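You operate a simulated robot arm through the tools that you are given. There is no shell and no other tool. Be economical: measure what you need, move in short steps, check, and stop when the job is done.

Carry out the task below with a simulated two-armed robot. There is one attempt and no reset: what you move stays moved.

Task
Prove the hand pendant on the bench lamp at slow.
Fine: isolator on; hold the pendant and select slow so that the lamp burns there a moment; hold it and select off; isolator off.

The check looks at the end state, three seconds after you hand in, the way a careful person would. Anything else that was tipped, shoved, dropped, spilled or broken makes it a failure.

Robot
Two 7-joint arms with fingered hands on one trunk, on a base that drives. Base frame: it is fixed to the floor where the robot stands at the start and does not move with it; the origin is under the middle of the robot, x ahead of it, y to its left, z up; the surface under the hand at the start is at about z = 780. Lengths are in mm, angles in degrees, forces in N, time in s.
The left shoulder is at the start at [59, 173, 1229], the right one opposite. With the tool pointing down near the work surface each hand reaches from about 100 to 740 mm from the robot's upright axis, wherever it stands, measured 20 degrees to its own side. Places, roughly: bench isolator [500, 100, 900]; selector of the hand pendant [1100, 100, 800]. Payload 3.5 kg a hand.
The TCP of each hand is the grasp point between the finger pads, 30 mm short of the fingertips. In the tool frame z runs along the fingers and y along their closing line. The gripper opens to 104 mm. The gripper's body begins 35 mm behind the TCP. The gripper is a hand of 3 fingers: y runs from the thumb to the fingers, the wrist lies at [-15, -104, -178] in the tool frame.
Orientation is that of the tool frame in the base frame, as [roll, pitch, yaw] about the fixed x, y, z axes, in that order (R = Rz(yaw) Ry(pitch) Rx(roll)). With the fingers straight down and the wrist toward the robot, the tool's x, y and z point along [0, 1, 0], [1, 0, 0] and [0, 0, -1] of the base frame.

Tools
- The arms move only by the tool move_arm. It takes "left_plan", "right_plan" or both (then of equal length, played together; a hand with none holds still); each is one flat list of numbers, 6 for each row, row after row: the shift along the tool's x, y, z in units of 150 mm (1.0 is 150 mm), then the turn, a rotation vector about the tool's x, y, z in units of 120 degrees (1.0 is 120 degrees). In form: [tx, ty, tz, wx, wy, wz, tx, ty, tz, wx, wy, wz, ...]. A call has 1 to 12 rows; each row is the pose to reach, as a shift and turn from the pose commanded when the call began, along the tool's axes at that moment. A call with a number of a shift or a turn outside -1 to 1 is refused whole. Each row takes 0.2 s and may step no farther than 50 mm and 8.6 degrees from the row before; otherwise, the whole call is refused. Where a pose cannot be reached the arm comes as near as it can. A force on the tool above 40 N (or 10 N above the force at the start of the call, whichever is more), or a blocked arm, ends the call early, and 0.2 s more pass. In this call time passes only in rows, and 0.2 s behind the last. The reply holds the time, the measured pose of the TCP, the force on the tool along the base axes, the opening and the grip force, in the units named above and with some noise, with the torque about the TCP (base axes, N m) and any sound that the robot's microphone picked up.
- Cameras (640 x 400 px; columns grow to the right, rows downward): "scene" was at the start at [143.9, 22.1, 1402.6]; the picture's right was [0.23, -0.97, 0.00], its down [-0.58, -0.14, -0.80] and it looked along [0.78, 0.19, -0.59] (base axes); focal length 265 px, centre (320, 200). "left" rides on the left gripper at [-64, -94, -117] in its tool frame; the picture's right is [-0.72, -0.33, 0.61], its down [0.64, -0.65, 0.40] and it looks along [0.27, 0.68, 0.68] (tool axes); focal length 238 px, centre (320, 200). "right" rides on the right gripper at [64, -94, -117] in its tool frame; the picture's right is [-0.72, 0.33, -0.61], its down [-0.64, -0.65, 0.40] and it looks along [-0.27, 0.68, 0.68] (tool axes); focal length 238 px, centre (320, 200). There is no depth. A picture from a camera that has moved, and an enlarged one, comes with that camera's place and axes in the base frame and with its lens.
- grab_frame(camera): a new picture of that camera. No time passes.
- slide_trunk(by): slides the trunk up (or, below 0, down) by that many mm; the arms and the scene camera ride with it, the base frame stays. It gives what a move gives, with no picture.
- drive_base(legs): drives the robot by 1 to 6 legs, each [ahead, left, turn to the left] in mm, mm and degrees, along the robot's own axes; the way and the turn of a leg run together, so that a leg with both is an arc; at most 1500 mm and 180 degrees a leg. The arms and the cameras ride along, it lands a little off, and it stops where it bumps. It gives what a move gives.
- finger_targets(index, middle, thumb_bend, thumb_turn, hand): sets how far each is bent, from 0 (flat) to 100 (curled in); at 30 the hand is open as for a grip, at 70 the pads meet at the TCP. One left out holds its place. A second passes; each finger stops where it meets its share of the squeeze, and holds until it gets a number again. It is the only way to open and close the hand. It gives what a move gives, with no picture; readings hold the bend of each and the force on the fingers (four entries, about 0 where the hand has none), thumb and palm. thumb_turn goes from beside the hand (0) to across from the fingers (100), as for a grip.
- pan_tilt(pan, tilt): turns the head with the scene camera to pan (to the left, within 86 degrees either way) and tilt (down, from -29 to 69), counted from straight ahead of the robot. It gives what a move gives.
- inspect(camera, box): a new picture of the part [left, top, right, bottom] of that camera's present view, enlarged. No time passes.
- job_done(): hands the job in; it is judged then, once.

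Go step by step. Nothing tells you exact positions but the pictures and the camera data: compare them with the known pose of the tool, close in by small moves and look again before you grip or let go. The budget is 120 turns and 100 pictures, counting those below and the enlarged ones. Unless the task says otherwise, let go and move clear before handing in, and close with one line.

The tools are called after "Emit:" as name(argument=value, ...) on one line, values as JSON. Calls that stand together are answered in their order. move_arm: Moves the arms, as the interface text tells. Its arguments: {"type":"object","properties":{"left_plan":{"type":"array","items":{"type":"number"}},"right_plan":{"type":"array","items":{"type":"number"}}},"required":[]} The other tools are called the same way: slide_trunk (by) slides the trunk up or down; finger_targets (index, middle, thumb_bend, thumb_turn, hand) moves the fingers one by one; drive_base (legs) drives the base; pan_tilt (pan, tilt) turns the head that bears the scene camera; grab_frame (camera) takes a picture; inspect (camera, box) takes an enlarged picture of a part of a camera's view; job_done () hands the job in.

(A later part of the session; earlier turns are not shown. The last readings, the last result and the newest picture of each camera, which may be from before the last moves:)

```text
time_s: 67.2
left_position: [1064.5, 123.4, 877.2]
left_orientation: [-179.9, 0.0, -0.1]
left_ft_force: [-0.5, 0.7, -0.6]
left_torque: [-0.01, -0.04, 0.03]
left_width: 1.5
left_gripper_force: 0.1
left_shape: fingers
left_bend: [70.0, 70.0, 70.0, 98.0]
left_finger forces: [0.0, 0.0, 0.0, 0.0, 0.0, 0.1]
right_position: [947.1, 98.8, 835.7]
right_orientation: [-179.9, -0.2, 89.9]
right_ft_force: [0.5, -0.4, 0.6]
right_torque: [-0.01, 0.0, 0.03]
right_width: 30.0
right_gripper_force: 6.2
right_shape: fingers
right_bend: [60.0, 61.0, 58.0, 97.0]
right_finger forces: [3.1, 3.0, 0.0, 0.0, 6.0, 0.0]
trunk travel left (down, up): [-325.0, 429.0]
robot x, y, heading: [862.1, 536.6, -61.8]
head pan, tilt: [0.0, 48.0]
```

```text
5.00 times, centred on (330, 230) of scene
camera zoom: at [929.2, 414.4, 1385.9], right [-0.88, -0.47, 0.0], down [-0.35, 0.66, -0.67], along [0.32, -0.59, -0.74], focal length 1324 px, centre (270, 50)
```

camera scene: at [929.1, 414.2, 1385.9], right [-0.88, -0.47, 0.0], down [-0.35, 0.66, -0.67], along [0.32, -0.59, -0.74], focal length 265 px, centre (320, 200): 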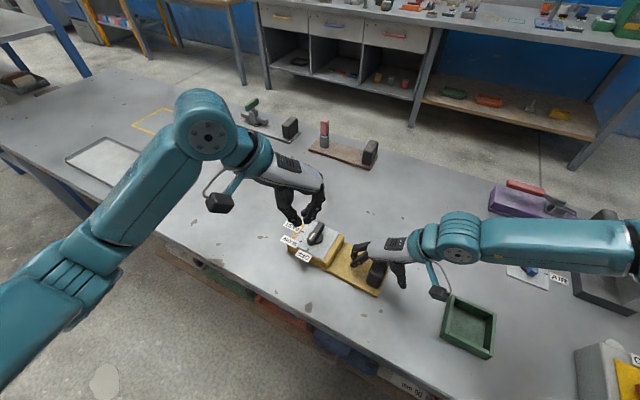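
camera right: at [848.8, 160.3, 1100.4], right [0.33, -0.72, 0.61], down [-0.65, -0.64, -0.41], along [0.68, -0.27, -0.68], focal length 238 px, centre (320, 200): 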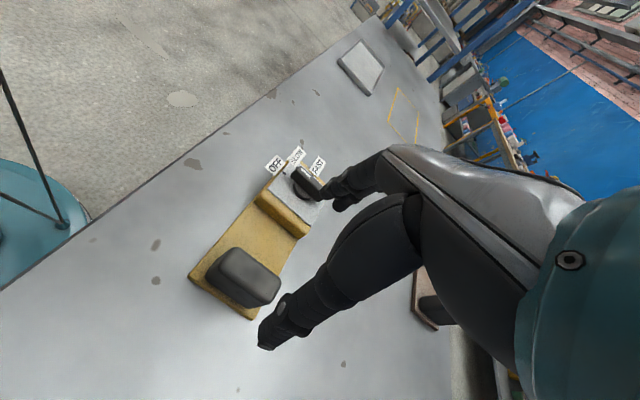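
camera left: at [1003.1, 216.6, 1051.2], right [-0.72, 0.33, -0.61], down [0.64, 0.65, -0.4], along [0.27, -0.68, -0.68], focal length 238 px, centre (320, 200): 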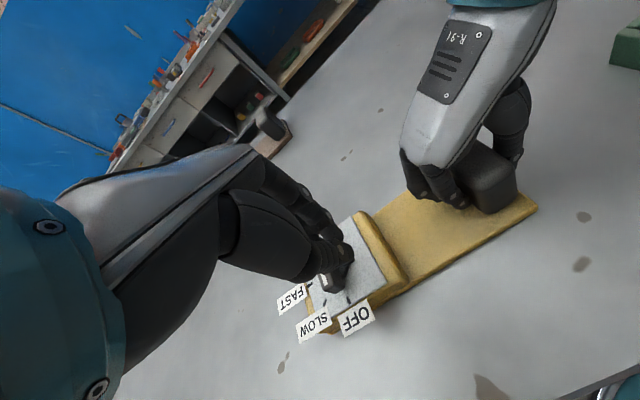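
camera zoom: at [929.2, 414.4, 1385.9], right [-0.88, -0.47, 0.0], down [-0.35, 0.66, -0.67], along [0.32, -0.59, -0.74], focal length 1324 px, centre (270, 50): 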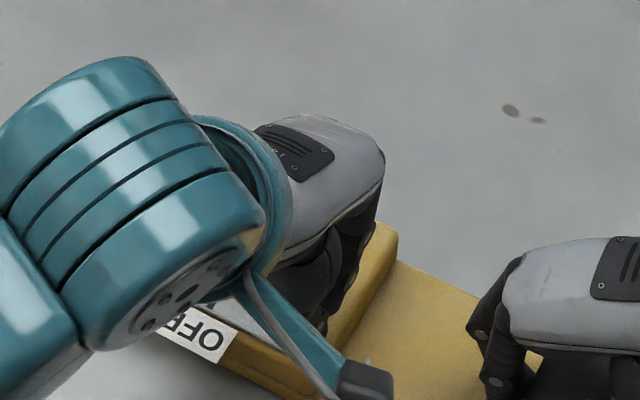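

Emit:
move_arm(left_plan=[0.06, 0, 0, 0, 0, 0, 0.12, 0, 0, 0, 0, 0, 0.17, 0, 0, 0, 0, 0])

Emit:
grab_frame(camera="right")

Emit:
inspect(camera="left", box=[240, 180, 420, 340])

```text
time_s: 68.0
left_position: [1091.3, 121.8, 875.6]
left_orientation: [180.0, 0.1, -0.1]
left_ft_force: [-4.3, 0.0, -1.1]
left_torque: [0.0, 0.08, -0.03]
left_width: 1.3
left_gripper_force: 2.1
left_shape: fingers
left_bend: [70.0, 70.0, 70.0, 98.0]
left_finger forces: [0.0, 3.5, 0.1, 0.1, 0.0, 0.1]
right_position: [947.4, 97.7, 835.4]
right_orientation: [179.9, -0.1, 89.9]
right_ft_force: [2.1, 1.1, 0.4]
right_torque: [0.01, -0.05, 0.05]
right_width: 30.0
right_gripper_force: 7.0
right_shape: fingers
right_bend: [59.0, 61.0, 59.0, 97.0]
right_finger forces: [3.9, 3.8, 0.0, 0.1, 4.9, 0.0]
trunk travel left (down, up): [-325.0, 429.0]
robot x, y, heading: [866.9, 537.0, -61.9]
head pan, tilt: [0.0, 48.0]
```

```text
40 pictures are left
camera right: at [853.4, 163.0, 953.2], right [0.32, -0.72, 0.61], down [-0.65, -0.64, -0.41], along [0.68, -0.27, -0.68], focal length 238 px, centre (320, 200)
```

right: 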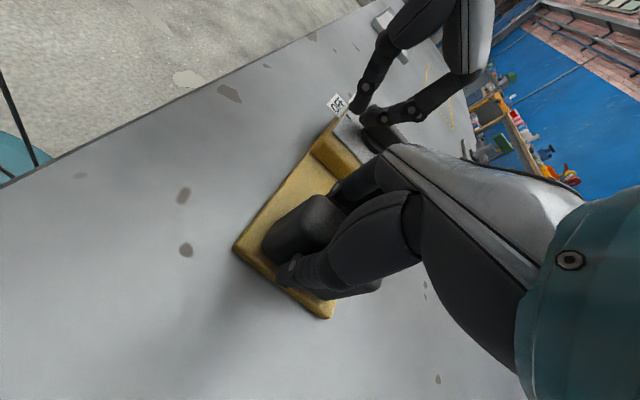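

```text
2.50 times, centred on (330, 260) of left
camera zoom: at [1027.4, 216.5, 994.8], right [-0.72, 0.33, -0.61], down [0.64, 0.65, -0.4], along [0.27, -0.68, -0.68], focal length 596 px, centre (295, 50)
```

zoom: 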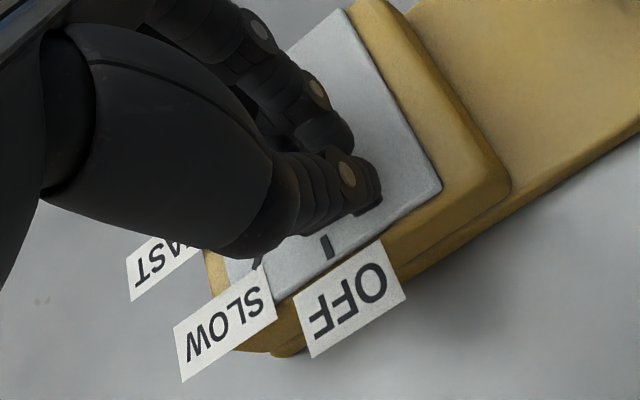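

Emit:
move_arm(left_plan=[0.035, 0, 0, 0, 0, 0, 0.07, 0, 0, 0, 0, 0])

Emit:
inspect(camera="left", box=[240, 180, 420, 340])

Emit:
inspect(camera="right", box=[310, 80, 450, 180])

```text
time_s: 68.6
left_position: [1104.9, 121.2, 877.0]
left_orientation: [-179.8, -0.1, 0.0]
left_ft_force: [0.1, 1.1, 2.4]
left_torque: [-0.06, -0.01, 0.0]
left_width: 1.5
left_gripper_force: 1.2
left_shape: fingers
left_bend: [70.0, 70.0, 70.0, 98.0]
left_finger forces: [0.0, 2.7, 0.1, 0.1, 0.0, 0.0]
right_position: [945.9, 97.8, 834.6]
right_orientation: [-179.9, 0.0, 89.9]
right_ft_force: [2.0, -0.1, 0.4]
right_torque: [0.01, -0.01, 0.05]
right_width: 30.1
right_gripper_force: 6.3
right_shape: fingers
right_bend: [59.0, 61.0, 59.0, 97.0]
right_finger forces: [3.6, 3.5, 0.0, 0.0, 5.6, 0.0]
trunk travel left (down, up): [-325.0, 429.0]
robot x, y, heading: [865.8, 535.4, -61.6]
head pan, tilt: [0.0, 48.0]
```

```text
2.50 times, centred on (330, 260) of left
camera zoom: at [1039.1, 216.0, 994.2], right [-0.72, 0.33, -0.61], down [0.64, 0.65, -0.4], along [0.27, -0.68, -0.68], focal length 596 px, centre (295, 50)
```

zoom: 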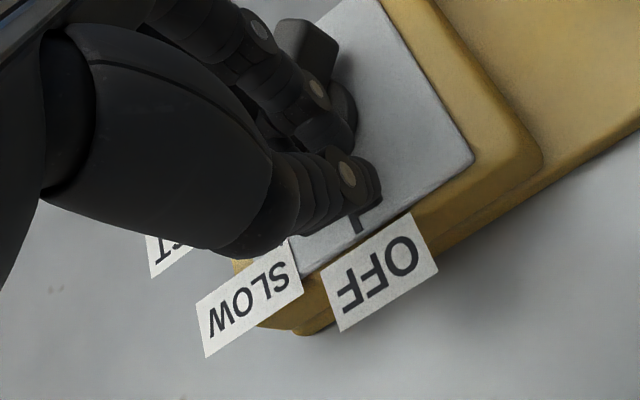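

```text
4.00 times, centred on (380, 130) of right
camera zoom: at [852.8, 163.0, 952.8], right [0.33, -0.72, 0.61], down [-0.65, -0.64, -0.4], along [0.68, -0.27, -0.68], focal length 953 px, centre (80, 480)
```

zoom: 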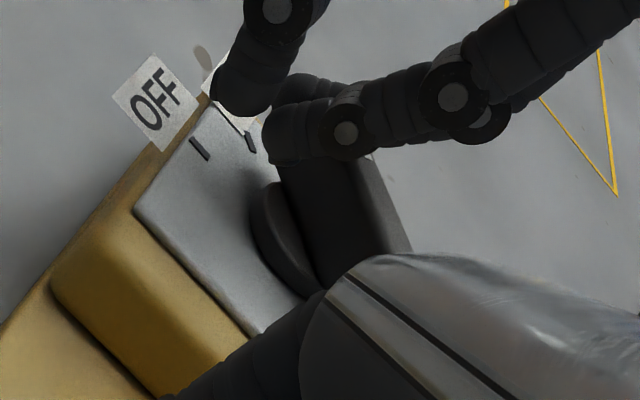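

The handle has rotated and the force dropped away. I back the left hand off and lift it to see the selector while the right keeps holding.

Emit:
move_arm(left_plan=[-0.1, 0, 0, 0, 0, 0, -0.13, 0.0, -0.25, 0, 0, 0, -0.13, -0.1, -0.55, 0, 0, 0, -0.13, -0.4, -0.7, 0, 0, 0])

Emit:
inspect(camera="left", box=[240, 180, 480, 360])

Emit:
grab_frame(camera="scene")

```text
refused: row 4 steps farther than a row can; nothing moved
```

```text
2.22 times, centred on (360, 270) of left
camera zoom: at [1039.1, 216.0, 994.2], right [-0.72, 0.33, -0.61], down [0.64, 0.65, -0.4], along [0.27, -0.68, -0.68], focal length 530 px, centre (231, 44)
```

zoom: 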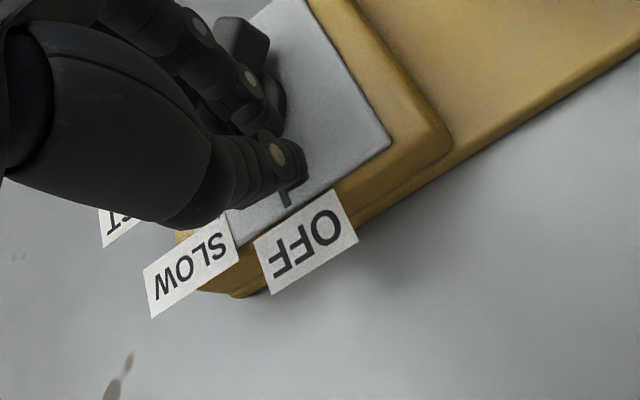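

```text
35 pictures are left
camera scene: at [929.2, 414.8, 1386.0], right [-0.88, -0.47, 0.0], down [-0.35, 0.65, -0.67], along [0.32, -0.59, -0.74], focal length 265 px, centre (320, 200)
```

scene: 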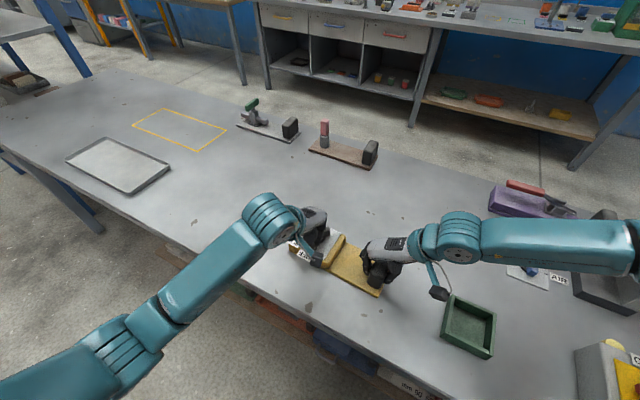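

Emit:
move_arm(left_plan=[-0.1, 0, 0, 0, 0, 0, -0.13, 0.0, -0.25, 0, 0, 0, -0.13, -0.1, -0.55, 0, 0, 0, -0.13, -0.3, -0.75, 0, 0, 0, -0.13, -0.6, -0.75, 0, 0, 0])

Emit:
inspect(camera="left", box=[200, 180, 440, 360])

Emit:
inspect(camera="scene", box=[540, 280, 640, 400])

```text
time_s: 69.8
left_position: [1087.3, 215.7, 989.9]
left_orientation: [-180.0, 0.0, 0.0]
left_ft_force: [-0.5, 0.5, 0.4]
left_torque: [-0.05, -0.01, 0.01]
left_width: 1.5
left_gripper_force: 0.0
left_shape: fingers
left_bend: [70.0, 70.0, 70.0, 98.0]
left_finger forces: [0.0, 0.1, 0.0, 0.0, 0.0, 0.0]
right_position: [946.8, 100.3, 835.0]
right_orientation: [-179.9, -0.1, 89.8]
right_ft_force: [-0.4, -0.1, -0.7]
right_torque: [-0.01, 0.02, 0.06]
right_width: 30.2
right_gripper_force: 6.3
right_shape: fingers
right_bend: [60.0, 61.0, 59.0, 97.0]
right_finger forces: [3.3, 2.8, 0.1, 0.0, 6.2, 0.0]
trunk travel left (down, up): [-325.0, 429.0]
robot x, y, heading: [867.2, 540.4, -62.1]
head pan, tilt: [0.0, 48.0]
```

```text
2.22 times, centred on (320, 270) of left
camera zoom: at [1021.7, 310.6, 1107.3], right [-0.72, 0.33, -0.61], down [0.64, 0.65, -0.4], along [0.27, -0.68, -0.68], focal length 530 px, centre (320, 44)
```

zoom: 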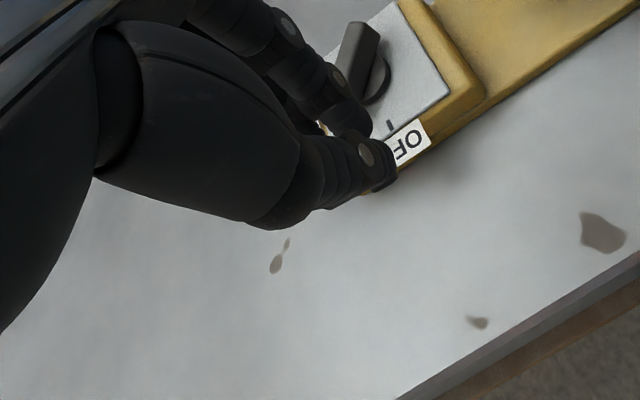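

```text
3.33 times, centred on (590, 340) of scene
camera zoom: at [929.4, 415.2, 1385.9], right [-0.88, -0.47, 0.0], down [-0.35, 0.65, -0.67], along [0.32, -0.59, -0.74], focal length 883 px, centre (-580, -267)
```

zoom: 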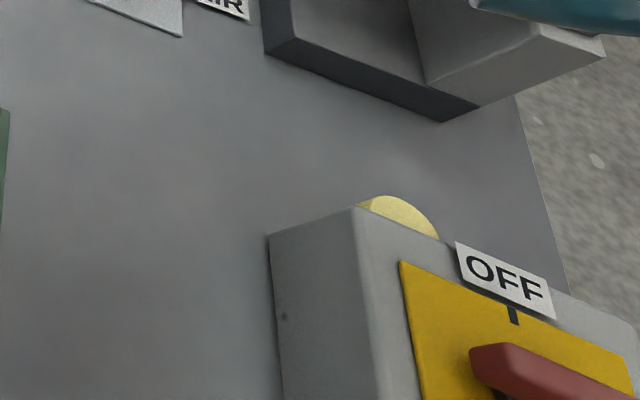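

The lamp (the cylinder beside the isolator) is glowing. I'll check that the selector really sits at SLOW.

Emit:
inspect(camera="scene", box=[270, 200, 370, 280])

Emit:
inspect(camera="right", box=[310, 80, 450, 180])

```text
5.00 times, centred on (320, 240) of scene
camera zoom: at [929.4, 415.2, 1385.9], right [-0.88, -0.47, 0.0], down [-0.35, 0.65, -0.67], along [0.32, -0.59, -0.74], focal length 1324 px, centre (320, 0)
```

zoom: 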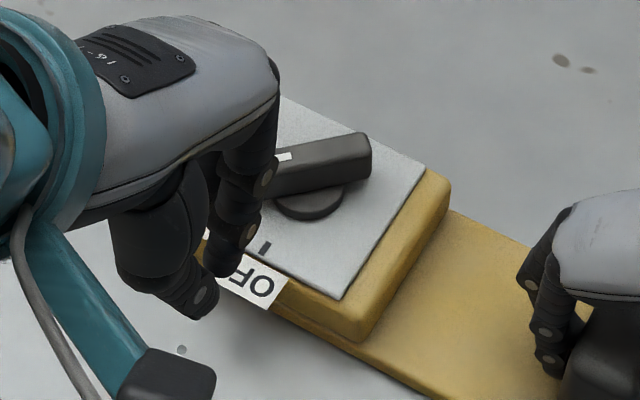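

```text
4.00 times, centred on (380, 130) of right
camera zoom: at [853.2, 163.5, 953.0], right [0.33, -0.72, 0.61], down [-0.65, -0.64, -0.41], along [0.68, -0.27, -0.68], focal length 953 px, centre (80, 480)
```

zoom: 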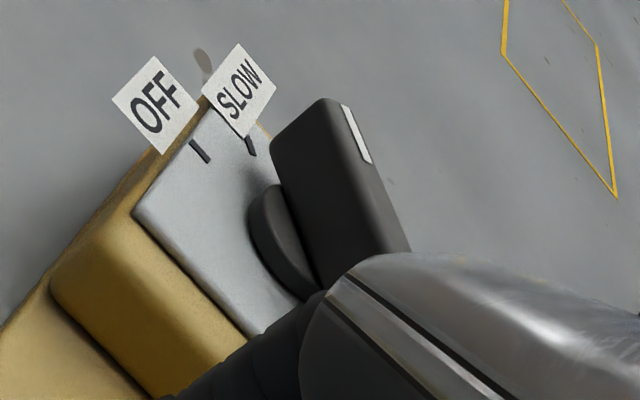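

Selector at SLOW and lamp lit. Now I carry the left fingers round to the other side of the handle to push it back to OFF, still holding with the right.

Emit:
move_arm(left_plan=[0.207, 0.224, 0, 0, 0, 0, 0.413, 0.449, 0, 0, 0, 0, 0.62, 0.673, 0, 0, 0, 0, 0.62, 0.673, 0.25, 0, 0, 0, 0.62, 0.673, 0.5, 0, 0, 0, 0.62, 0.673, 0.76, 0, 0, 0])

Emit:
inspect(camera="right", box=[310, 60, 470, 180])

Emit:
inspect(camera="left", box=[260, 160, 500, 340])

```text
time_s: 71.2
left_position: [1177.7, 108.9, 875.7]
left_orientation: [-179.8, 0.0, -0.1]
left_ft_force: [0.0, 0.0, -0.6]
left_torque: [0.0, 0.01, 0.01]
left_width: 1.2
left_gripper_force: 0.1
left_shape: fingers
left_bend: [70.0, 70.0, 70.0, 98.0]
left_finger forces: [0.0, 0.0, 0.0, 0.1, 0.1, 0.1]
right_position: [946.4, 99.0, 835.0]
right_orientation: [-179.9, -0.2, 89.8]
right_ft_force: [1.6, 0.5, 0.8]
right_torque: [-0.01, 0.01, 0.06]
right_width: 29.9
right_gripper_force: 5.9
right_shape: fingers
right_bend: [60.0, 61.0, 59.0, 97.0]
right_finger forces: [3.3, 2.8, 0.0, 0.0, 6.1, 0.1]
trunk travel left (down, up): [-325.0, 429.0]
robot x, y, heading: [865.6, 539.8, -62.0]
head pan, tilt: [0.0, 48.0]
```

```text
3.33 times, centred on (390, 120) of right
camera zoom: at [853.2, 163.0, 952.8], right [0.33, -0.72, 0.61], down [-0.65, -0.64, -0.41], along [0.68, -0.27, -0.68], focal length 794 px, centre (87, 467)
```

zoom: 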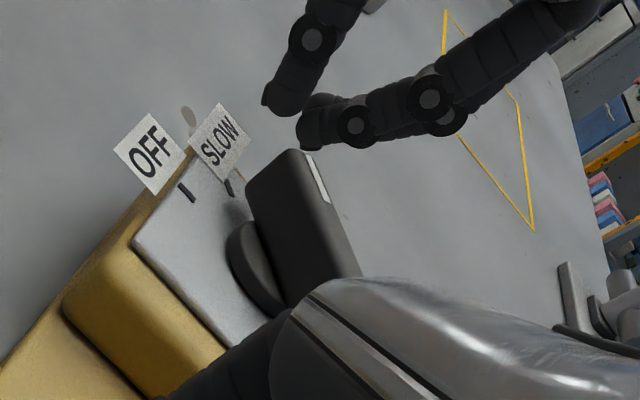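

```text
2.22 times, centred on (380, 250) of left
camera zoom: at [1113.2, 202.9, 992.8], right [-0.72, 0.33, -0.61], down [0.64, 0.65, -0.4], along [0.27, -0.68, -0.68], focal length 530 px, centre (187, 89)
```

zoom: 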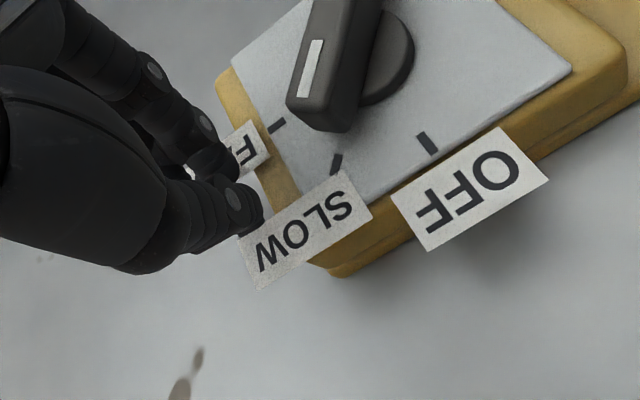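

The handle is aligned with the SLOW tick. I push its end back in −x toward OFF.

Emit:
move_arm(left_plan=[-0.06, -0.035, 0, 0, 0, 0, -0.12, -0.035, 0, 0, 0, 0, -0.17, -0.035, 0, 0, 0, 0, -0.2, -0.035, 0, 0, 0, 0, -0.22, -0.035, 0, 0, 0, 0])

Emit:
inspect(camera="right", box=[310, 60, 470, 180])

Emit:
inspect(camera="left", box=[260, 160, 500, 340])

```text
time_s: 72.4
left_position: [1145.2, 116.6, 872.6]
left_orientation: [-179.9, 0.1, 0.0]
left_ft_force: [3.5, 0.9, 2.0]
left_torque: [0.01, -0.04, 0.03]
left_width: 0.0
left_gripper_force: 2.0
left_shape: fingers
left_bend: [70.0, 70.0, 70.0, 98.0]
left_finger forces: [3.7, 0.0, 0.0, 0.1, 0.0, 0.0]
right_position: [947.4, 99.7, 834.6]
right_orientation: [-179.9, -0.1, 89.9]
right_ft_force: [-3.1, -0.7, 0.0]
right_torque: [-0.03, 0.1, 0.04]
right_width: 30.0
right_gripper_force: 6.7
right_shape: fingers
right_bend: [60.0, 62.0, 58.0, 97.0]
right_finger forces: [2.8, 1.9, 0.0, 0.1, 7.1, 0.1]
trunk travel left (down, up): [-325.0, 429.0]
robot x, y, heading: [861.9, 534.3, -61.9]
head pan, tilt: [0.0, 48.0]
```

```text
3.33 times, centred on (390, 120) of right
camera zoom: at [853.0, 162.9, 952.8], right [0.33, -0.72, 0.61], down [-0.65, -0.64, -0.4], along [0.68, -0.27, -0.68], focal length 794 px, centre (87, 467)
```

zoom: 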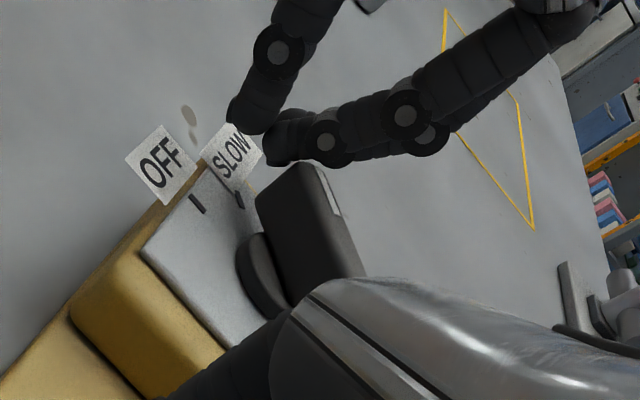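

```text
2.22 times, centred on (380, 250) of left
camera zoom: at [1080.1, 210.7, 991.3], right [-0.72, 0.33, -0.61], down [0.64, 0.65, -0.4], along [0.27, -0.68, -0.68], focal length 530 px, centre (187, 89)
```

zoom: 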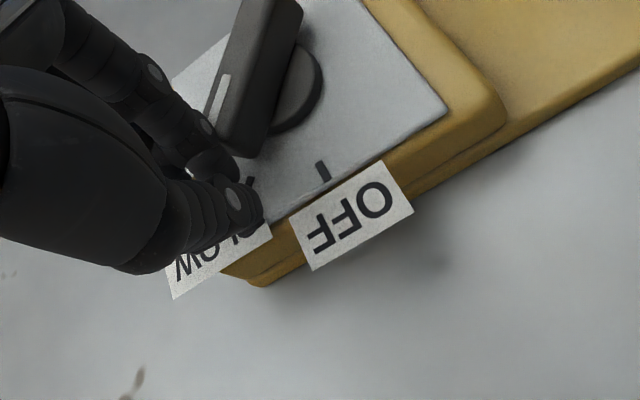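

Emit:
move_arm(left_plan=[-0.03, -0.01, 0, 0, 0, 0, -0.06, -0.02, 0, 0, 0, 0, -0.09, -0.025, 0, 0, 0, 0])

Emit:
inspect(camera="right", box=[310, 60, 470, 180])

```text
time_s: 73.2
left_position: [1132.2, 119.7, 873.8]
left_orientation: [-179.9, 0.1, 0.0]
left_ft_force: [-0.9, 1.2, -0.7]
left_torque: [-0.01, 0.01, -0.02]
left_width: 1.1
left_gripper_force: 0.2
left_shape: fingers
left_bend: [70.0, 70.0, 70.0, 98.0]
left_finger forces: [0.0, 0.1, 0.0, 0.0, 0.0, 0.0]
right_position: [947.4, 97.4, 835.1]
right_orientation: [179.9, -0.2, 89.9]
right_ft_force: [0.0, 1.1, 0.8]
right_torque: [0.03, 0.01, -0.02]
right_width: 30.0
right_gripper_force: 6.0
right_shape: fingers
right_bend: [60.0, 62.0, 58.0, 96.0]
right_finger forces: [3.6, 1.9, 0.0, 0.0, 5.9, 0.0]
trunk travel left (down, up): [-325.0, 429.0]
robot x, y, heading: [861.9, 537.9, -61.8]
head pan, tilt: [0.0, 48.0]
```

```text
3.33 times, centred on (390, 120) of right
camera zoom: at [853.2, 162.9, 952.9], right [0.33, -0.72, 0.61], down [-0.65, -0.64, -0.41], along [0.68, -0.27, -0.68], focal length 794 px, centre (87, 467)
```

zoom: 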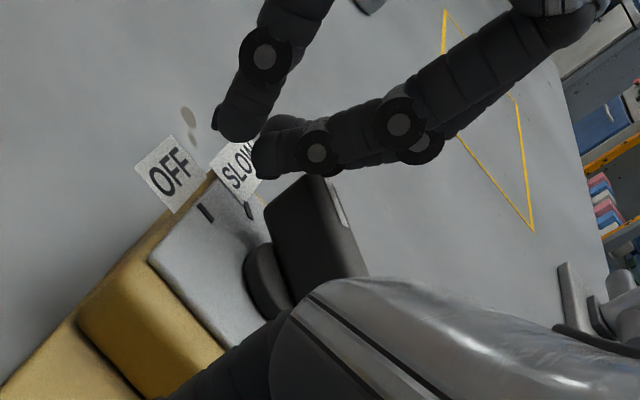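

Emit:
inspect(camera="left", box=[260, 140, 500, 320])

Emit:
inspect(camera="scene", box=[280, 190, 420, 300])

```text
2.22 times, centred on (380, 230) of left
camera zoom: at [1066.4, 214.3, 992.1], right [-0.72, 0.33, -0.61], down [0.64, 0.65, -0.4], along [0.27, -0.68, -0.68], focal length 530 px, centre (187, 133)
```

zoom: 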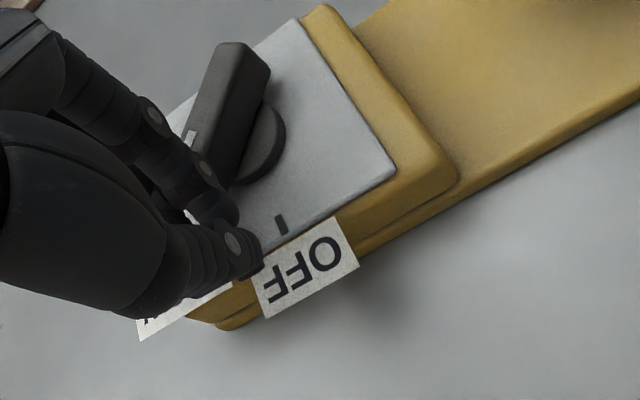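

```text
3.64 times, centred on (350, 245) of scene
camera zoom: at [929.2, 414.4, 1385.9], right [-0.88, -0.47, 0.0], down [-0.35, 0.66, -0.67], along [0.32, -0.59, -0.74], focal length 963 px, centre (211, 36)
```

zoom: 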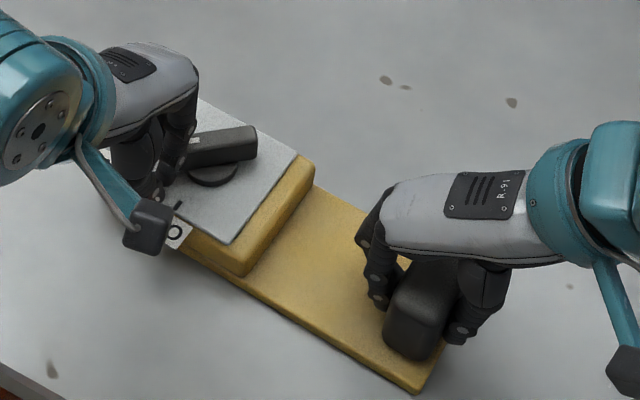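

The fingers met the handle's end face and nudged the pendant about 2° in the grip instead of turning the knob. I back off and re-approach on the handle's flank, lower in y, pushing along the arc.

Emit:
move_arm(left_plan=[0.13, 0, 0, 0, 0, 0, 0.27, 0.0, 0, 0, 0, 0, 0.27, 0.09, 0, 0, 0, 0, 0.27, 0.18, 0, 0, 0, 0])

Emit:
inspect(camera="right", box=[310, 60, 470, 180])

Emit:
inspect(camera="left", box=[260, 140, 500, 320])

```text
time_s: 74.2
left_position: [1170.8, 92.0, 873.0]
left_orientation: [-180.0, 0.0, -0.2]
left_ft_force: [-0.2, 0.0, 0.7]
left_torque: [-0.04, 0.02, -0.02]
left_width: 1.0
left_gripper_force: 0.1
left_shape: fingers
left_bend: [70.0, 70.0, 70.0, 98.0]
left_finger forces: [0.0, 0.1, 0.1, 0.1, 0.1, 0.0]
right_position: [946.9, 98.1, 835.1]
right_orientation: [180.0, -0.2, 89.9]
right_ft_force: [0.1, 0.1, -0.4]
right_torque: [-0.03, 0.04, -0.05]
right_width: 30.0
right_gripper_force: 5.9
right_shape: fingers
right_bend: [60.0, 62.0, 58.0, 96.0]
right_finger forces: [3.6, 2.2, 0.0, 0.1, 5.8, 0.0]
trunk travel left (down, up): [-325.0, 429.0]
robot x, y, heading: [866.0, 534.1, -61.8]
head pan, tilt: [0.0, 48.0]
```

```text
3.33 times, centred on (390, 120) of right
camera zoom: at [853.1, 162.8, 952.8], right [0.33, -0.72, 0.61], down [-0.65, -0.64, -0.41], along [0.68, -0.27, -0.68], focal length 794 px, centre (87, 467)
```

zoom: 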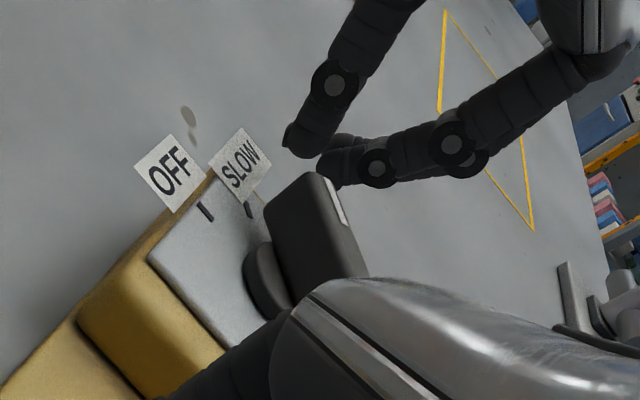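

```text
2.22 times, centred on (380, 230) of left
camera zoom: at [1106.4, 186.8, 990.9], right [-0.72, 0.33, -0.61], down [0.64, 0.65, -0.4], along [0.27, -0.68, -0.68], focal length 530 px, centre (187, 133)
```

zoom: 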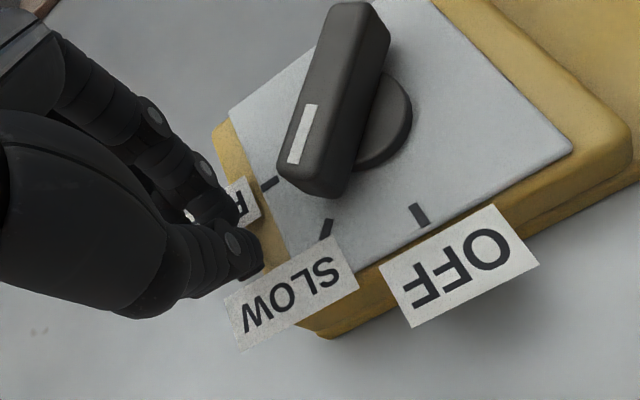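

I'll open the thumb out of the way so only the fingers' flank pushes, then follow the arc.

Emit:
finger_targets(hand="left", thumb_bend=30)

Emit:
move_arm(left_plan=[-0.087, -0.013, 0, 0, 0, 0, -0.14, -0.033, 0, 0, 0, 0, -0.167, -0.06, 0, 0, 0, 0, -0.193, -0.08, 0, 0, 0, 0])

Emit:
inspect(camera="right", box=[310, 60, 470, 180])

Emit:
inspect(camera="left", box=[260, 140, 500, 320])

```text
time_s: 75.2
left_position: [1169.8, 93.8, 873.3]
left_orientation: [-179.9, 0.1, -0.2]
left_ft_force: [0.6, 0.3, 0.2]
left_torque: [-0.01, -0.01, -0.01]
left_width: 51.3
left_gripper_force: 0.3
left_shape: fingers
left_bend: [70.0, 70.0, 30.0, 98.0]
left_finger forces: [0.0, 0.1, 0.0, 0.0, 0.0, 0.0]
right_position: [947.2, 98.1, 833.3]
right_orientation: [-179.9, -0.2, 89.8]
right_ft_force: [0.0, 0.8, 0.8]
right_torque: [0.0, -0.01, 0.01]
right_width: 30.3
right_gripper_force: 5.6
right_shape: fingers
right_bend: [60.0, 62.0, 58.0, 96.0]
right_finger forces: [3.7, 2.2, 0.0, 0.0, 5.9, 0.0]
trunk travel left (down, up): [-325.0, 429.0]
robot x, y, heading: [863.4, 537.1, -61.5]
head pan, tilt: [0.0, 48.0]
```

```text
time_s: 76.2
left_position: [1140.2, 104.2, 872.0]
left_orientation: [-179.9, 0.3, -0.3]
left_ft_force: [0.4, -0.2, 0.2]
left_torque: [-0.01, -0.05, 0.0]
left_width: 50.4
left_gripper_force: 0.0
left_shape: fingers
left_bend: [70.0, 70.0, 30.0, 98.0]
left_finger forces: [0.1, 0.1, 0.0, 0.0, 0.0, 0.0]
right_position: [947.0, 99.3, 834.4]
right_orientation: [-180.0, -0.1, 90.0]
right_ft_force: [-0.6, 1.1, 0.1]
right_torque: [-0.05, 0.0, -0.03]
right_width: 30.2
right_gripper_force: 6.2
right_shape: fingers
right_bend: [61.0, 63.0, 58.0, 96.0]
right_finger forces: [3.7, 2.2, 0.0, 0.0, 5.7, 0.1]
trunk travel left (down, up): [-325.0, 429.0]
robot x, y, heading: [864.9, 533.3, -61.8]
head pan, tilt: [0.0, 48.0]
```

```text
3.33 times, centred on (390, 120) of right
camera zoom: at [853.4, 163.0, 953.0], right [0.32, -0.72, 0.61], down [-0.65, -0.64, -0.41], along [0.68, -0.27, -0.68], focal length 794 px, centre (87, 467)
```

zoom: 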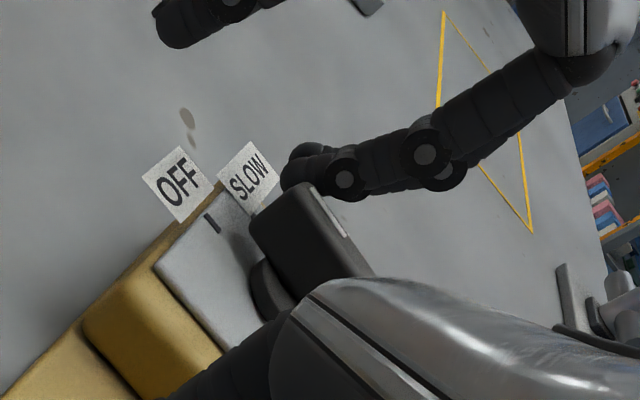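

```text
2.22 times, centred on (380, 230) of left
camera zoom: at [1076.5, 199.0, 991.0], right [-0.72, 0.33, -0.61], down [0.64, 0.65, -0.41], along [0.26, -0.68, -0.68], focal length 530 px, centre (187, 133)
```

zoom: 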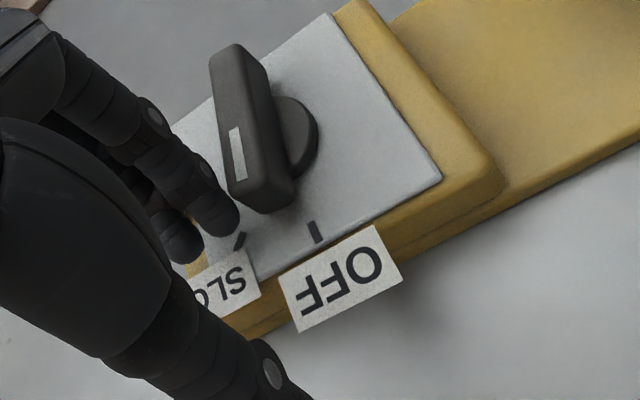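

The handle is now about half-way back to OFF; continue along the arc.

Emit:
move_arm(left_plan=[-0.033, -0.015, 0, 0, 0, 0, -0.066, -0.025, 0, 0, 0, 0, -0.1, -0.03, 0, 0, 0, 0])

Emit:
inspect(camera="left", box=[260, 140, 500, 320])

```text
time_s: 77.0
left_position: [1130.0, 110.7, 873.0]
left_orientation: [-180.0, -0.3, 0.1]
left_ft_force: [8.0, 0.0, 0.6]
left_torque: [-0.06, -0.17, 0.08]
left_width: 50.9
left_gripper_force: 4.8
left_shape: fingers
left_bend: [70.0, 70.0, 30.0, 98.0]
left_finger forces: [8.9, 0.1, 0.1, 0.0, 0.1, 0.0]
right_position: [946.7, 99.3, 834.7]
right_orientation: [-179.8, -0.1, 89.9]
right_ft_force: [-7.9, 0.4, 2.1]
right_torque: [0.04, 0.2, 0.01]
right_width: 30.3
right_gripper_force: 6.0
right_shape: fingers
right_bend: [62.0, 63.0, 57.0, 96.0]
right_finger forces: [1.7, 0.7, 0.1, 0.0, 9.6, 0.1]
trunk travel left (down, up): [-325.0, 429.0]
robot x, y, heading: [869.4, 536.7, -61.7]
head pan, tilt: [0.0, 48.0]
```

```text
2.22 times, centred on (380, 230) of left
camera zoom: at [1064.1, 204.2, 990.9], right [-0.72, 0.33, -0.62], down [0.64, 0.65, -0.4], along [0.27, -0.68, -0.68], focal length 530 px, centre (187, 133)
```

zoom: 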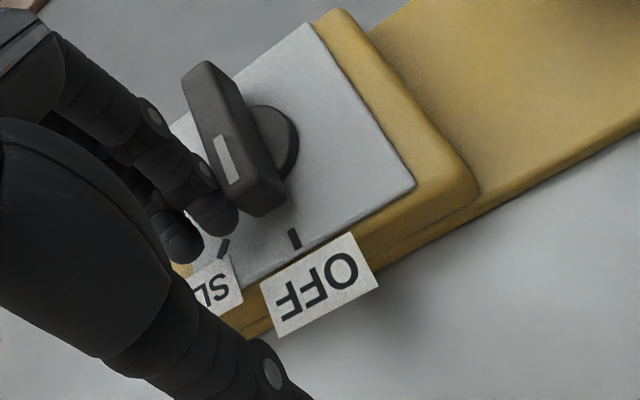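

The force rose to 8 N, so it's near the OFF stop. I'll back off and look.

Emit:
move_arm(left_plan=[0.15, 0, 0, 0, 0, 0, 0.3, 0, 0, 0, 0, 0, 0.45, 0, -0.2, 0, 0, 0, 0.55, 0, -0.45, 0, 0, 0])

Emit:
grab_frame(camera="left")

Emit:
inspect(camera="scene", box=[540, 280, 640, 400])

Emit:
inspect(camera="scene", box=[270, 190, 410, 300])

```text
time_s: 78.0
left_position: [1209.9, 110.1, 939.9]
left_orientation: [-179.9, -0.1, -0.1]
left_ft_force: [-0.1, 0.2, -0.5]
left_torque: [-0.01, -0.01, 0.02]
left_width: 51.4
left_gripper_force: 0.1
left_shape: fingers
left_bend: [70.0, 70.0, 30.0, 98.0]
left_finger forces: [0.0, 0.1, 0.0, 0.0, 0.0, 0.0]
right_position: [946.6, 99.4, 834.7]
right_orientation: [-180.0, -0.2, 89.8]
right_ft_force: [0.1, 0.1, 0.3]
right_torque: [-0.02, 0.01, -0.02]
right_width: 30.2
right_gripper_force: 6.0
right_shape: fingers
right_bend: [60.0, 62.0, 58.0, 96.0]
right_finger forces: [3.7, 2.4, 0.0, 0.1, 5.7, 0.0]
trunk travel left (down, up): [-325.0, 429.0]
robot x, y, heading: [862.1, 538.6, -61.6]
head pan, tilt: [0.0, 48.0]
```

```text
18 pictures are left
camera left: at [1145.4, 203.3, 1058.4], right [-0.72, 0.33, -0.61], down [0.64, 0.65, -0.4], along [0.27, -0.68, -0.68], focal length 238 px, centre (320, 200)
```

left: 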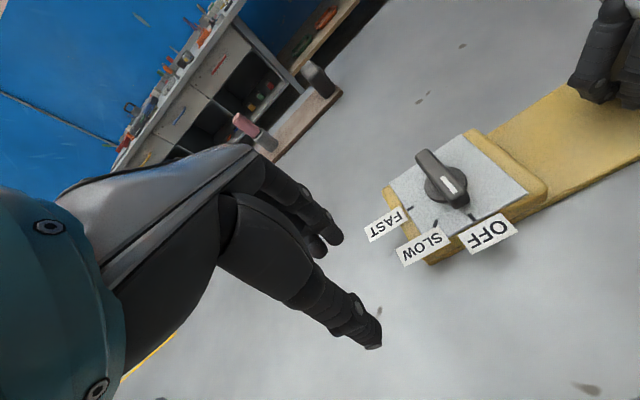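

```text
3.33 times, centred on (590, 340) of scene
camera zoom: at [929.4, 414.4, 1385.9], right [-0.88, -0.47, 0.0], down [-0.35, 0.66, -0.67], along [0.32, -0.59, -0.74], focal length 883 px, centre (-580, -267)
```

zoom: 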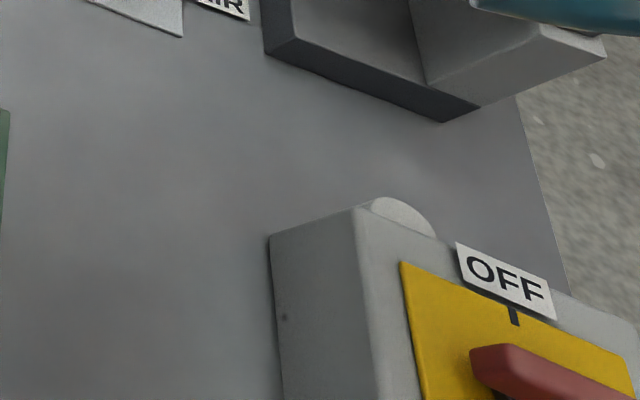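

```text
3.64 times, centred on (340, 245) of scene
camera zoom: at [929.4, 414.4, 1385.9], right [-0.88, -0.47, 0.0], down [-0.35, 0.66, -0.67], along [0.32, -0.59, -0.74], focal length 963 px, centre (247, 36)
```

zoom: 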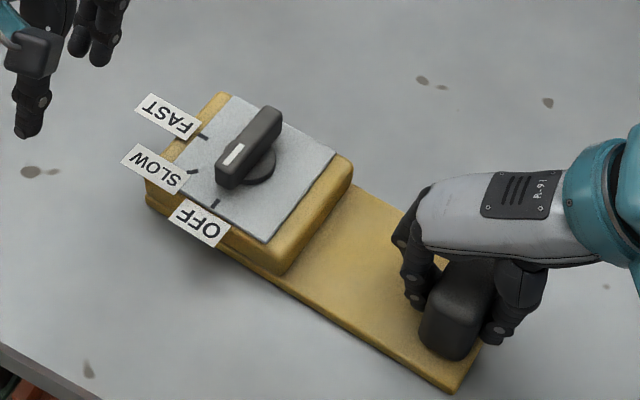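

Selector is at OFF and the lamp is out. I release the paddle and lift both hands clear.

Emit:
finger_targets(hand="right", index=30, middle=30, thumb_bend=30)

Emit:
move_arm(right_plan=[0, 0, -0.25, 0, 0, 0, 0, 0, -0.5, 0, 0, 0, 0, 0, -0.75, 0, 0, 0, 0, 0, -1.0, 0, 0, 0], left_plan=[0, 0, -0.25, 0, 0, 0, 0, -0.1, -0.5, 0, 0, 0, 0, -0.2, -0.75, 0, 0, 0, 0, -0.3, -1.0, 0, 0, 0])

Emit:
move_arm(right_plan=[0, 0, -0.25, 0, 0, 0.06, 0, 0, -0.5, 0, 0, 0.12, 0, 0, -0.75, 0, 0, 0.18, 0, 0, -1.0, 0, 0, 0.24], left_plan=[0, 0, -0.15, 0, 0, 0, 0, 0, -0.3, 0, 0, 0, 0, 0, -0.45, 0, 0, 0, 0, 0, -0.5, 0, 0, 0])

Emit:
grab_frame(camera="scene")

```text
time_s: 79.0
left_position: [1209.6, 109.0, 939.3]
left_orientation: [-179.9, -0.1, -0.1]
left_ft_force: [-0.1, 0.3, 0.0]
left_torque: [0.02, 0.0, 0.03]
left_width: 51.7
left_gripper_force: 0.0
left_shape: fingers
left_bend: [70.0, 70.0, 30.0, 98.0]
left_finger forces: [0.1, 0.0, 0.0, 0.0, 0.0, 0.0]
right_position: [946.5, 97.9, 834.8]
right_orientation: [-179.9, -0.3, 89.9]
right_ft_force: [-0.4, -0.6, 0.8]
right_torque: [0.0, 0.0, 0.02]
right_width: 102.7
right_gripper_force: 0.0
right_shape: fingers
right_bend: [30.0, 30.0, 30.0, 97.0]
right_finger forces: [0.0, 0.1, 0.1, 0.0, 0.1, 0.0]
trunk travel left (down, up): [-325.0, 429.0]
robot x, y, heading: [864.5, 533.6, -61.8]
head pan, tilt: [0.0, 48.0]
```

```text
time_s: 80.0
left_position: [1210.9, 153.5, 1091.6]
left_orientation: [-179.9, 0.0, -0.1]
left_ft_force: [-0.4, 0.7, -0.6]
left_torque: [0.03, 0.01, -0.04]
left_width: 51.3
left_gripper_force: 0.0
left_shape: fingers
left_bend: [70.0, 70.0, 30.0, 98.0]
left_finger forces: [0.1, 0.0, 0.0, 0.0, 0.0, 0.0]
right_position: [945.0, 98.5, 992.7]
right_orientation: [-179.9, -0.2, 89.9]
right_ft_force: [0.3, 0.3, 0.4]
right_torque: [-0.02, 0.03, -0.04]
right_width: 102.9
right_gripper_force: 0.0
right_shape: fingers
right_bend: [30.0, 30.0, 30.0, 97.0]
right_finger forces: [0.0, 0.1, 0.0, 0.1, 0.1, 0.0]
trunk travel left (down, up): [-325.0, 429.0]
robot x, y, heading: [863.7, 537.6, -61.9]
head pan, tilt: [0.0, 48.0]
```

```text
time_s: 81.0
left_position: [1211.2, 153.6, 1165.7]
left_orientation: [-179.8, -0.1, 0.0]
left_ft_force: [-0.1, -0.2, 0.0]
left_torque: [0.0, 0.01, -0.01]
left_width: 51.6
left_gripper_force: 0.0
left_shape: fingers
left_bend: [70.0, 70.0, 30.0, 98.0]
left_finger forces: [0.0, 0.1, 0.1, 0.0, 0.0, 0.0]
right_position: [945.4, 94.6, 1141.6]
right_orientation: [-179.9, -0.1, 61.0]
right_ft_force: [-0.1, -0.5, 0.2]
right_torque: [-0.01, 0.02, 0.0]
right_width: 102.9
right_gripper_force: 0.2
right_shape: fingers
right_bend: [30.0, 30.0, 30.0, 97.0]
right_finger forces: [0.0, 0.1, 0.1, 0.0, 0.0, 0.0]
trunk travel left (down, up): [-325.0, 429.0]
robot x, y, heading: [866.1, 533.3, -61.9]
head pan, tilt: [0.0, 48.0]
```

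```text
15 pictures are left
camera scene: at [929.6, 414.6, 1385.9], right [-0.88, -0.47, 0.0], down [-0.35, 0.66, -0.67], along [0.32, -0.59, -0.74], focal length 265 px, centre (320, 200)
```

scene: 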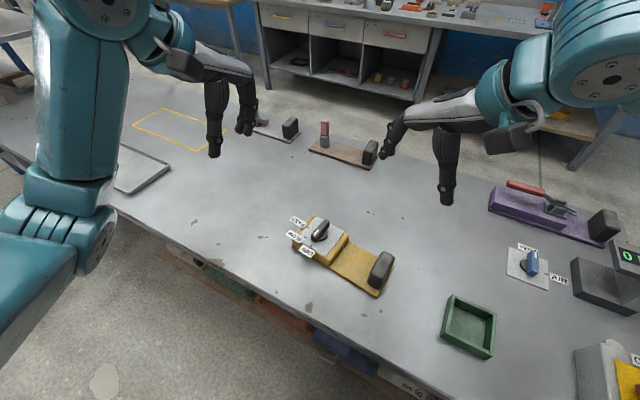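

Everything stands. Now I drive back to the starting place for the isolator.

Emit:
drive_base(legs=[[0, 0, 62], [0, 115, 0], [-865, 0, 0], [0, -650, 0]])

Emit:
pan_tilt(pan=13.4, tilt=48)

Emit:
grab_frame(camera="scene")

```text
time_s: 92.3
left_position: [473.8, 144.9, 1163.9]
left_orientation: [-179.9, 0.0, 59.6]
left_ft_force: [-0.3, 0.4, -0.5]
left_torque: [0.0, 0.04, 0.02]
left_width: 50.9
left_gripper_force: 0.1
left_shape: fingers
left_bend: [70.0, 70.0, 30.0, 98.0]
left_finger forces: [0.0, 0.1, 0.0, 0.0, 0.1, 0.0]
right_position: [390.7, -114.4, 1141.9]
right_orientation: [-179.9, -0.1, 120.7]
right_ft_force: [-0.2, -0.6, 0.2]
right_torque: [0.0, 0.0, 0.03]
right_width: 102.9
right_gripper_force: 0.1
right_shape: fingers
right_bend: [30.0, 30.0, 30.0, 97.0]
right_finger forces: [0.0, 0.0, 0.0, 0.0, 0.0, 0.1]
trunk travel left (down, up): [-325.0, 429.0]
robot x, y, heading: [-31.0, 39.2, -2.4]
head pan, tilt: [0.0, 48.0]
```

```text
time_s: 93.0
left_position: [473.5, 145.0, 1164.3]
left_orientation: [-179.9, 0.0, 59.5]
left_ft_force: [-0.4, -0.2, -0.1]
left_torque: [-0.04, 0.02, -0.01]
left_width: 51.4
left_gripper_force: 0.1
left_shape: fingers
left_bend: [70.0, 70.0, 30.0, 98.0]
left_finger forces: [0.0, 0.1, 0.0, 0.1, 0.1, 0.1]
right_position: [389.8, -112.8, 1141.8]
right_orientation: [-179.8, -0.2, 120.7]
right_ft_force: [-0.8, -0.6, -0.1]
right_torque: [0.02, 0.02, -0.01]
right_width: 103.0
right_gripper_force: 0.1
right_shape: fingers
right_bend: [30.0, 30.0, 30.0, 97.0]
right_finger forces: [0.0, 0.1, 0.0, 0.0, 0.1, 0.1]
trunk travel left (down, up): [-325.0, 429.0]
robot x, y, heading: [-32.5, 38.2, -2.2]
head pan, tilt: [13.4, 48.0]
```

```text
14 pictures are left
camera scene: at [105.4, 54.6, 1385.9], right [0.19, -0.98, 0.0], down [-0.73, -0.14, -0.67], along [0.66, 0.13, -0.74], focal length 265 px, centre (320, 200)
```

scene: 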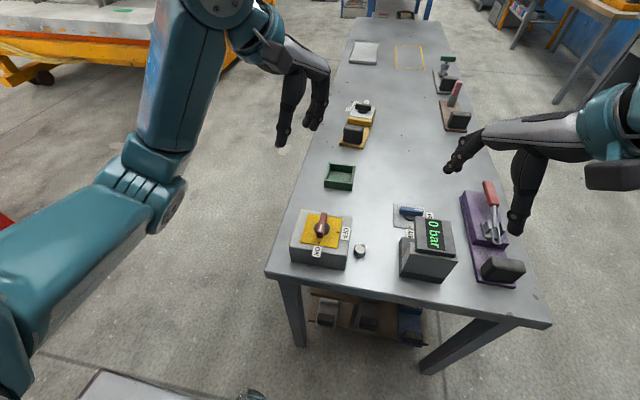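

Emit:
finger_targets(hand="left", index=30, middle=30, thumb_bend=30)

Emit:
move_arm(left_plan=[-0.019, 0.014, 0.125, 0, 0, 0.062, -0.038, 0.028, 0.25, 0, 0, 0.124, -0.057, 0.042, 0.375, 0, 0, 0.186, -0.076, 0.056, 0.5, 0, 0, 0.248, -0.095, 0.07, 0.625, 0, 0, 0.31, -0.113, 0.084, 0.75, 0, 0, 0.372, -0.132, 0.098, 0.875, 0, 0, 0.434, -0.151, 0.112, 1.0, 0, 0, 0.496])

Emit:
grab_frame(camera="left")

```text
time_s: 94.0
left_position: [472.4, 144.6, 1163.9]
left_orientation: [-180.0, 0.0, 59.5]
left_ft_force: [0.2, 0.2, 0.1]
left_torque: [0.0, 0.0, -0.02]
left_width: 102.7
left_gripper_force: 0.2
left_shape: fingers
left_bend: [30.0, 30.0, 30.0, 98.0]
left_finger forces: [0.1, 0.0, 0.1, 0.0, 0.0, 0.1]
right_position: [389.4, -114.3, 1140.8]
right_orientation: [-179.9, -0.1, 120.7]
right_ft_force: [0.2, 0.1, -0.6]
right_torque: [-0.02, 0.03, 0.02]
right_width: 102.7
right_gripper_force: 0.1
right_shape: fingers
right_bend: [30.0, 30.0, 30.0, 97.0]
right_finger forces: [0.1, 0.0, 0.0, 0.0, 0.0, 0.0]
trunk travel left (down, up): [-325.0, 429.0]
robot x, y, heading: [-28.5, 40.3, -2.2]
head pan, tilt: [13.4, 48.0]
```

```text
time_s: 95.8
left_position: [476.4, 117.1, 1013.9]
left_orientation: [-179.9, 0.1, -0.1]
left_ft_force: [0.0, -0.1, -1.3]
left_torque: [-0.01, -0.02, -0.01]
left_width: 103.0
left_gripper_force: 0.1
left_shape: fingers
left_bend: [30.0, 30.0, 30.0, 98.0]
left_finger forces: [0.1, 0.0, 0.1, 0.0, 0.0, 0.0]
right_position: [390.0, -114.4, 1141.1]
right_orientation: [-179.9, -0.1, 120.7]
right_ft_force: [0.0, 0.4, -0.5]
right_torque: [0.01, 0.0, -0.03]
right_width: 102.9
right_gripper_force: 0.1
right_shape: fingers
right_bend: [30.0, 30.0, 30.0, 97.0]
right_finger forces: [0.1, 0.0, 0.1, 0.0, 0.0, 0.0]
trunk travel left (down, up): [-325.0, 429.0]
robot x, y, heading: [-29.5, 38.2, -2.1]
head pan, tilt: [13.4, 48.0]
```

```text
13 pictures are left
camera left: at [411.7, 211.4, 1132.7], right [-0.72, 0.33, -0.61], down [0.64, 0.65, -0.41], along [0.27, -0.68, -0.68], focal length 238 px, centre (320, 200)
```

left: 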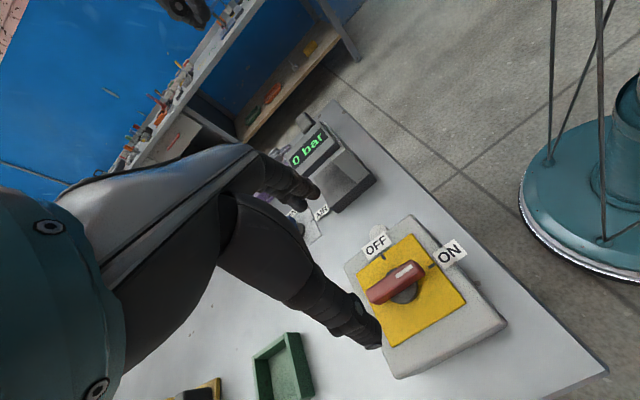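

The handle sits where I left it. I lower around it and close gently.

Emit:
move_arm(left_plan=[0, 0, 0.27, 0, 0, 0, 0, 0, 0.54, 0, 0, 0, 0, 0, 0.815, 0, 0, 0])

Emit:
finger_targets(hand="left", index=63, middle=63, thumb_bend=63)

Emit:
grab_frame(camera="left")

```text
time_s: 96.6
left_position: [473.2, 116.1, 895.7]
left_orientation: [180.0, 0.0, 0.1]
left_ft_force: [-1.1, -0.1, -0.7]
left_torque: [-0.01, 0.01, -0.02]
left_width: 102.8
left_gripper_force: 0.1
left_shape: fingers
left_bend: [30.0, 30.0, 30.0, 98.0]
left_finger forces: [0.0, 0.1, 0.0, 0.1, 0.0, 0.0]
right_position: [389.8, -113.3, 1142.6]
right_orientation: [-179.8, -0.2, 120.7]
right_ft_force: [-0.3, 0.2, -0.1]
right_torque: [0.03, 0.0, -0.02]
right_width: 102.8
right_gripper_force: 0.0
right_shape: fingers
right_bend: [30.0, 30.0, 30.0, 97.0]
right_finger forces: [0.0, 0.0, 0.0, 0.0, 0.0, 0.0]
trunk travel left (down, up): [-325.0, 429.0]
robot x, y, heading: [-31.3, 38.9, -2.3]
head pan, tilt: [13.4, 48.0]
```

```text
time_s: 97.6
left_position: [473.9, 115.4, 895.2]
left_orientation: [-179.9, 0.0, 0.0]
left_ft_force: [-1.6, 0.4, -0.4]
left_torque: [0.01, 0.02, -0.05]
left_width: 20.8
left_gripper_force: 0.4
left_shape: fingers
left_bend: [63.0, 63.0, 62.0, 98.0]
left_finger forces: [0.0, 0.1, 0.2, 0.0, 1.1, 0.0]
right_position: [389.5, -112.3, 1141.7]
right_orientation: [-179.8, -0.2, 120.7]
right_ft_force: [0.3, 0.0, 0.0]
right_torque: [-0.03, 0.0, 0.01]
right_width: 102.8
right_gripper_force: 0.0
right_shape: fingers
right_bend: [30.0, 30.0, 30.0, 97.0]
right_finger forces: [0.0, 0.0, 0.1, 0.0, 0.0, 0.0]
trunk travel left (down, up): [-325.0, 429.0]
robot x, y, heading: [-32.8, 42.4, -2.1]
head pan, tilt: [13.4, 48.0]
```

```text
12 pictures are left
camera left: at [409.0, 210.3, 1013.5], right [-0.72, 0.33, -0.61], down [0.64, 0.65, -0.4], along [0.27, -0.68, -0.68], focal length 238 px, centre (320, 200)
```

left: 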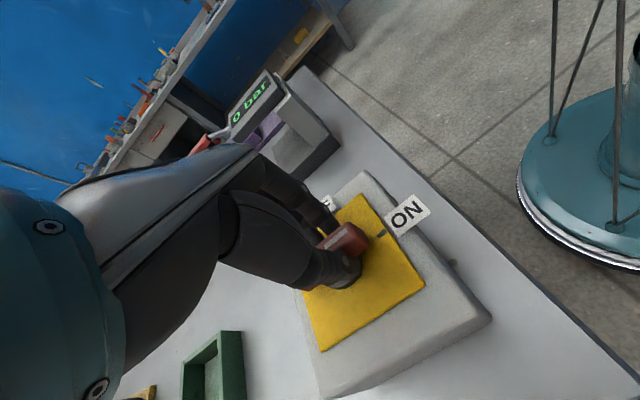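

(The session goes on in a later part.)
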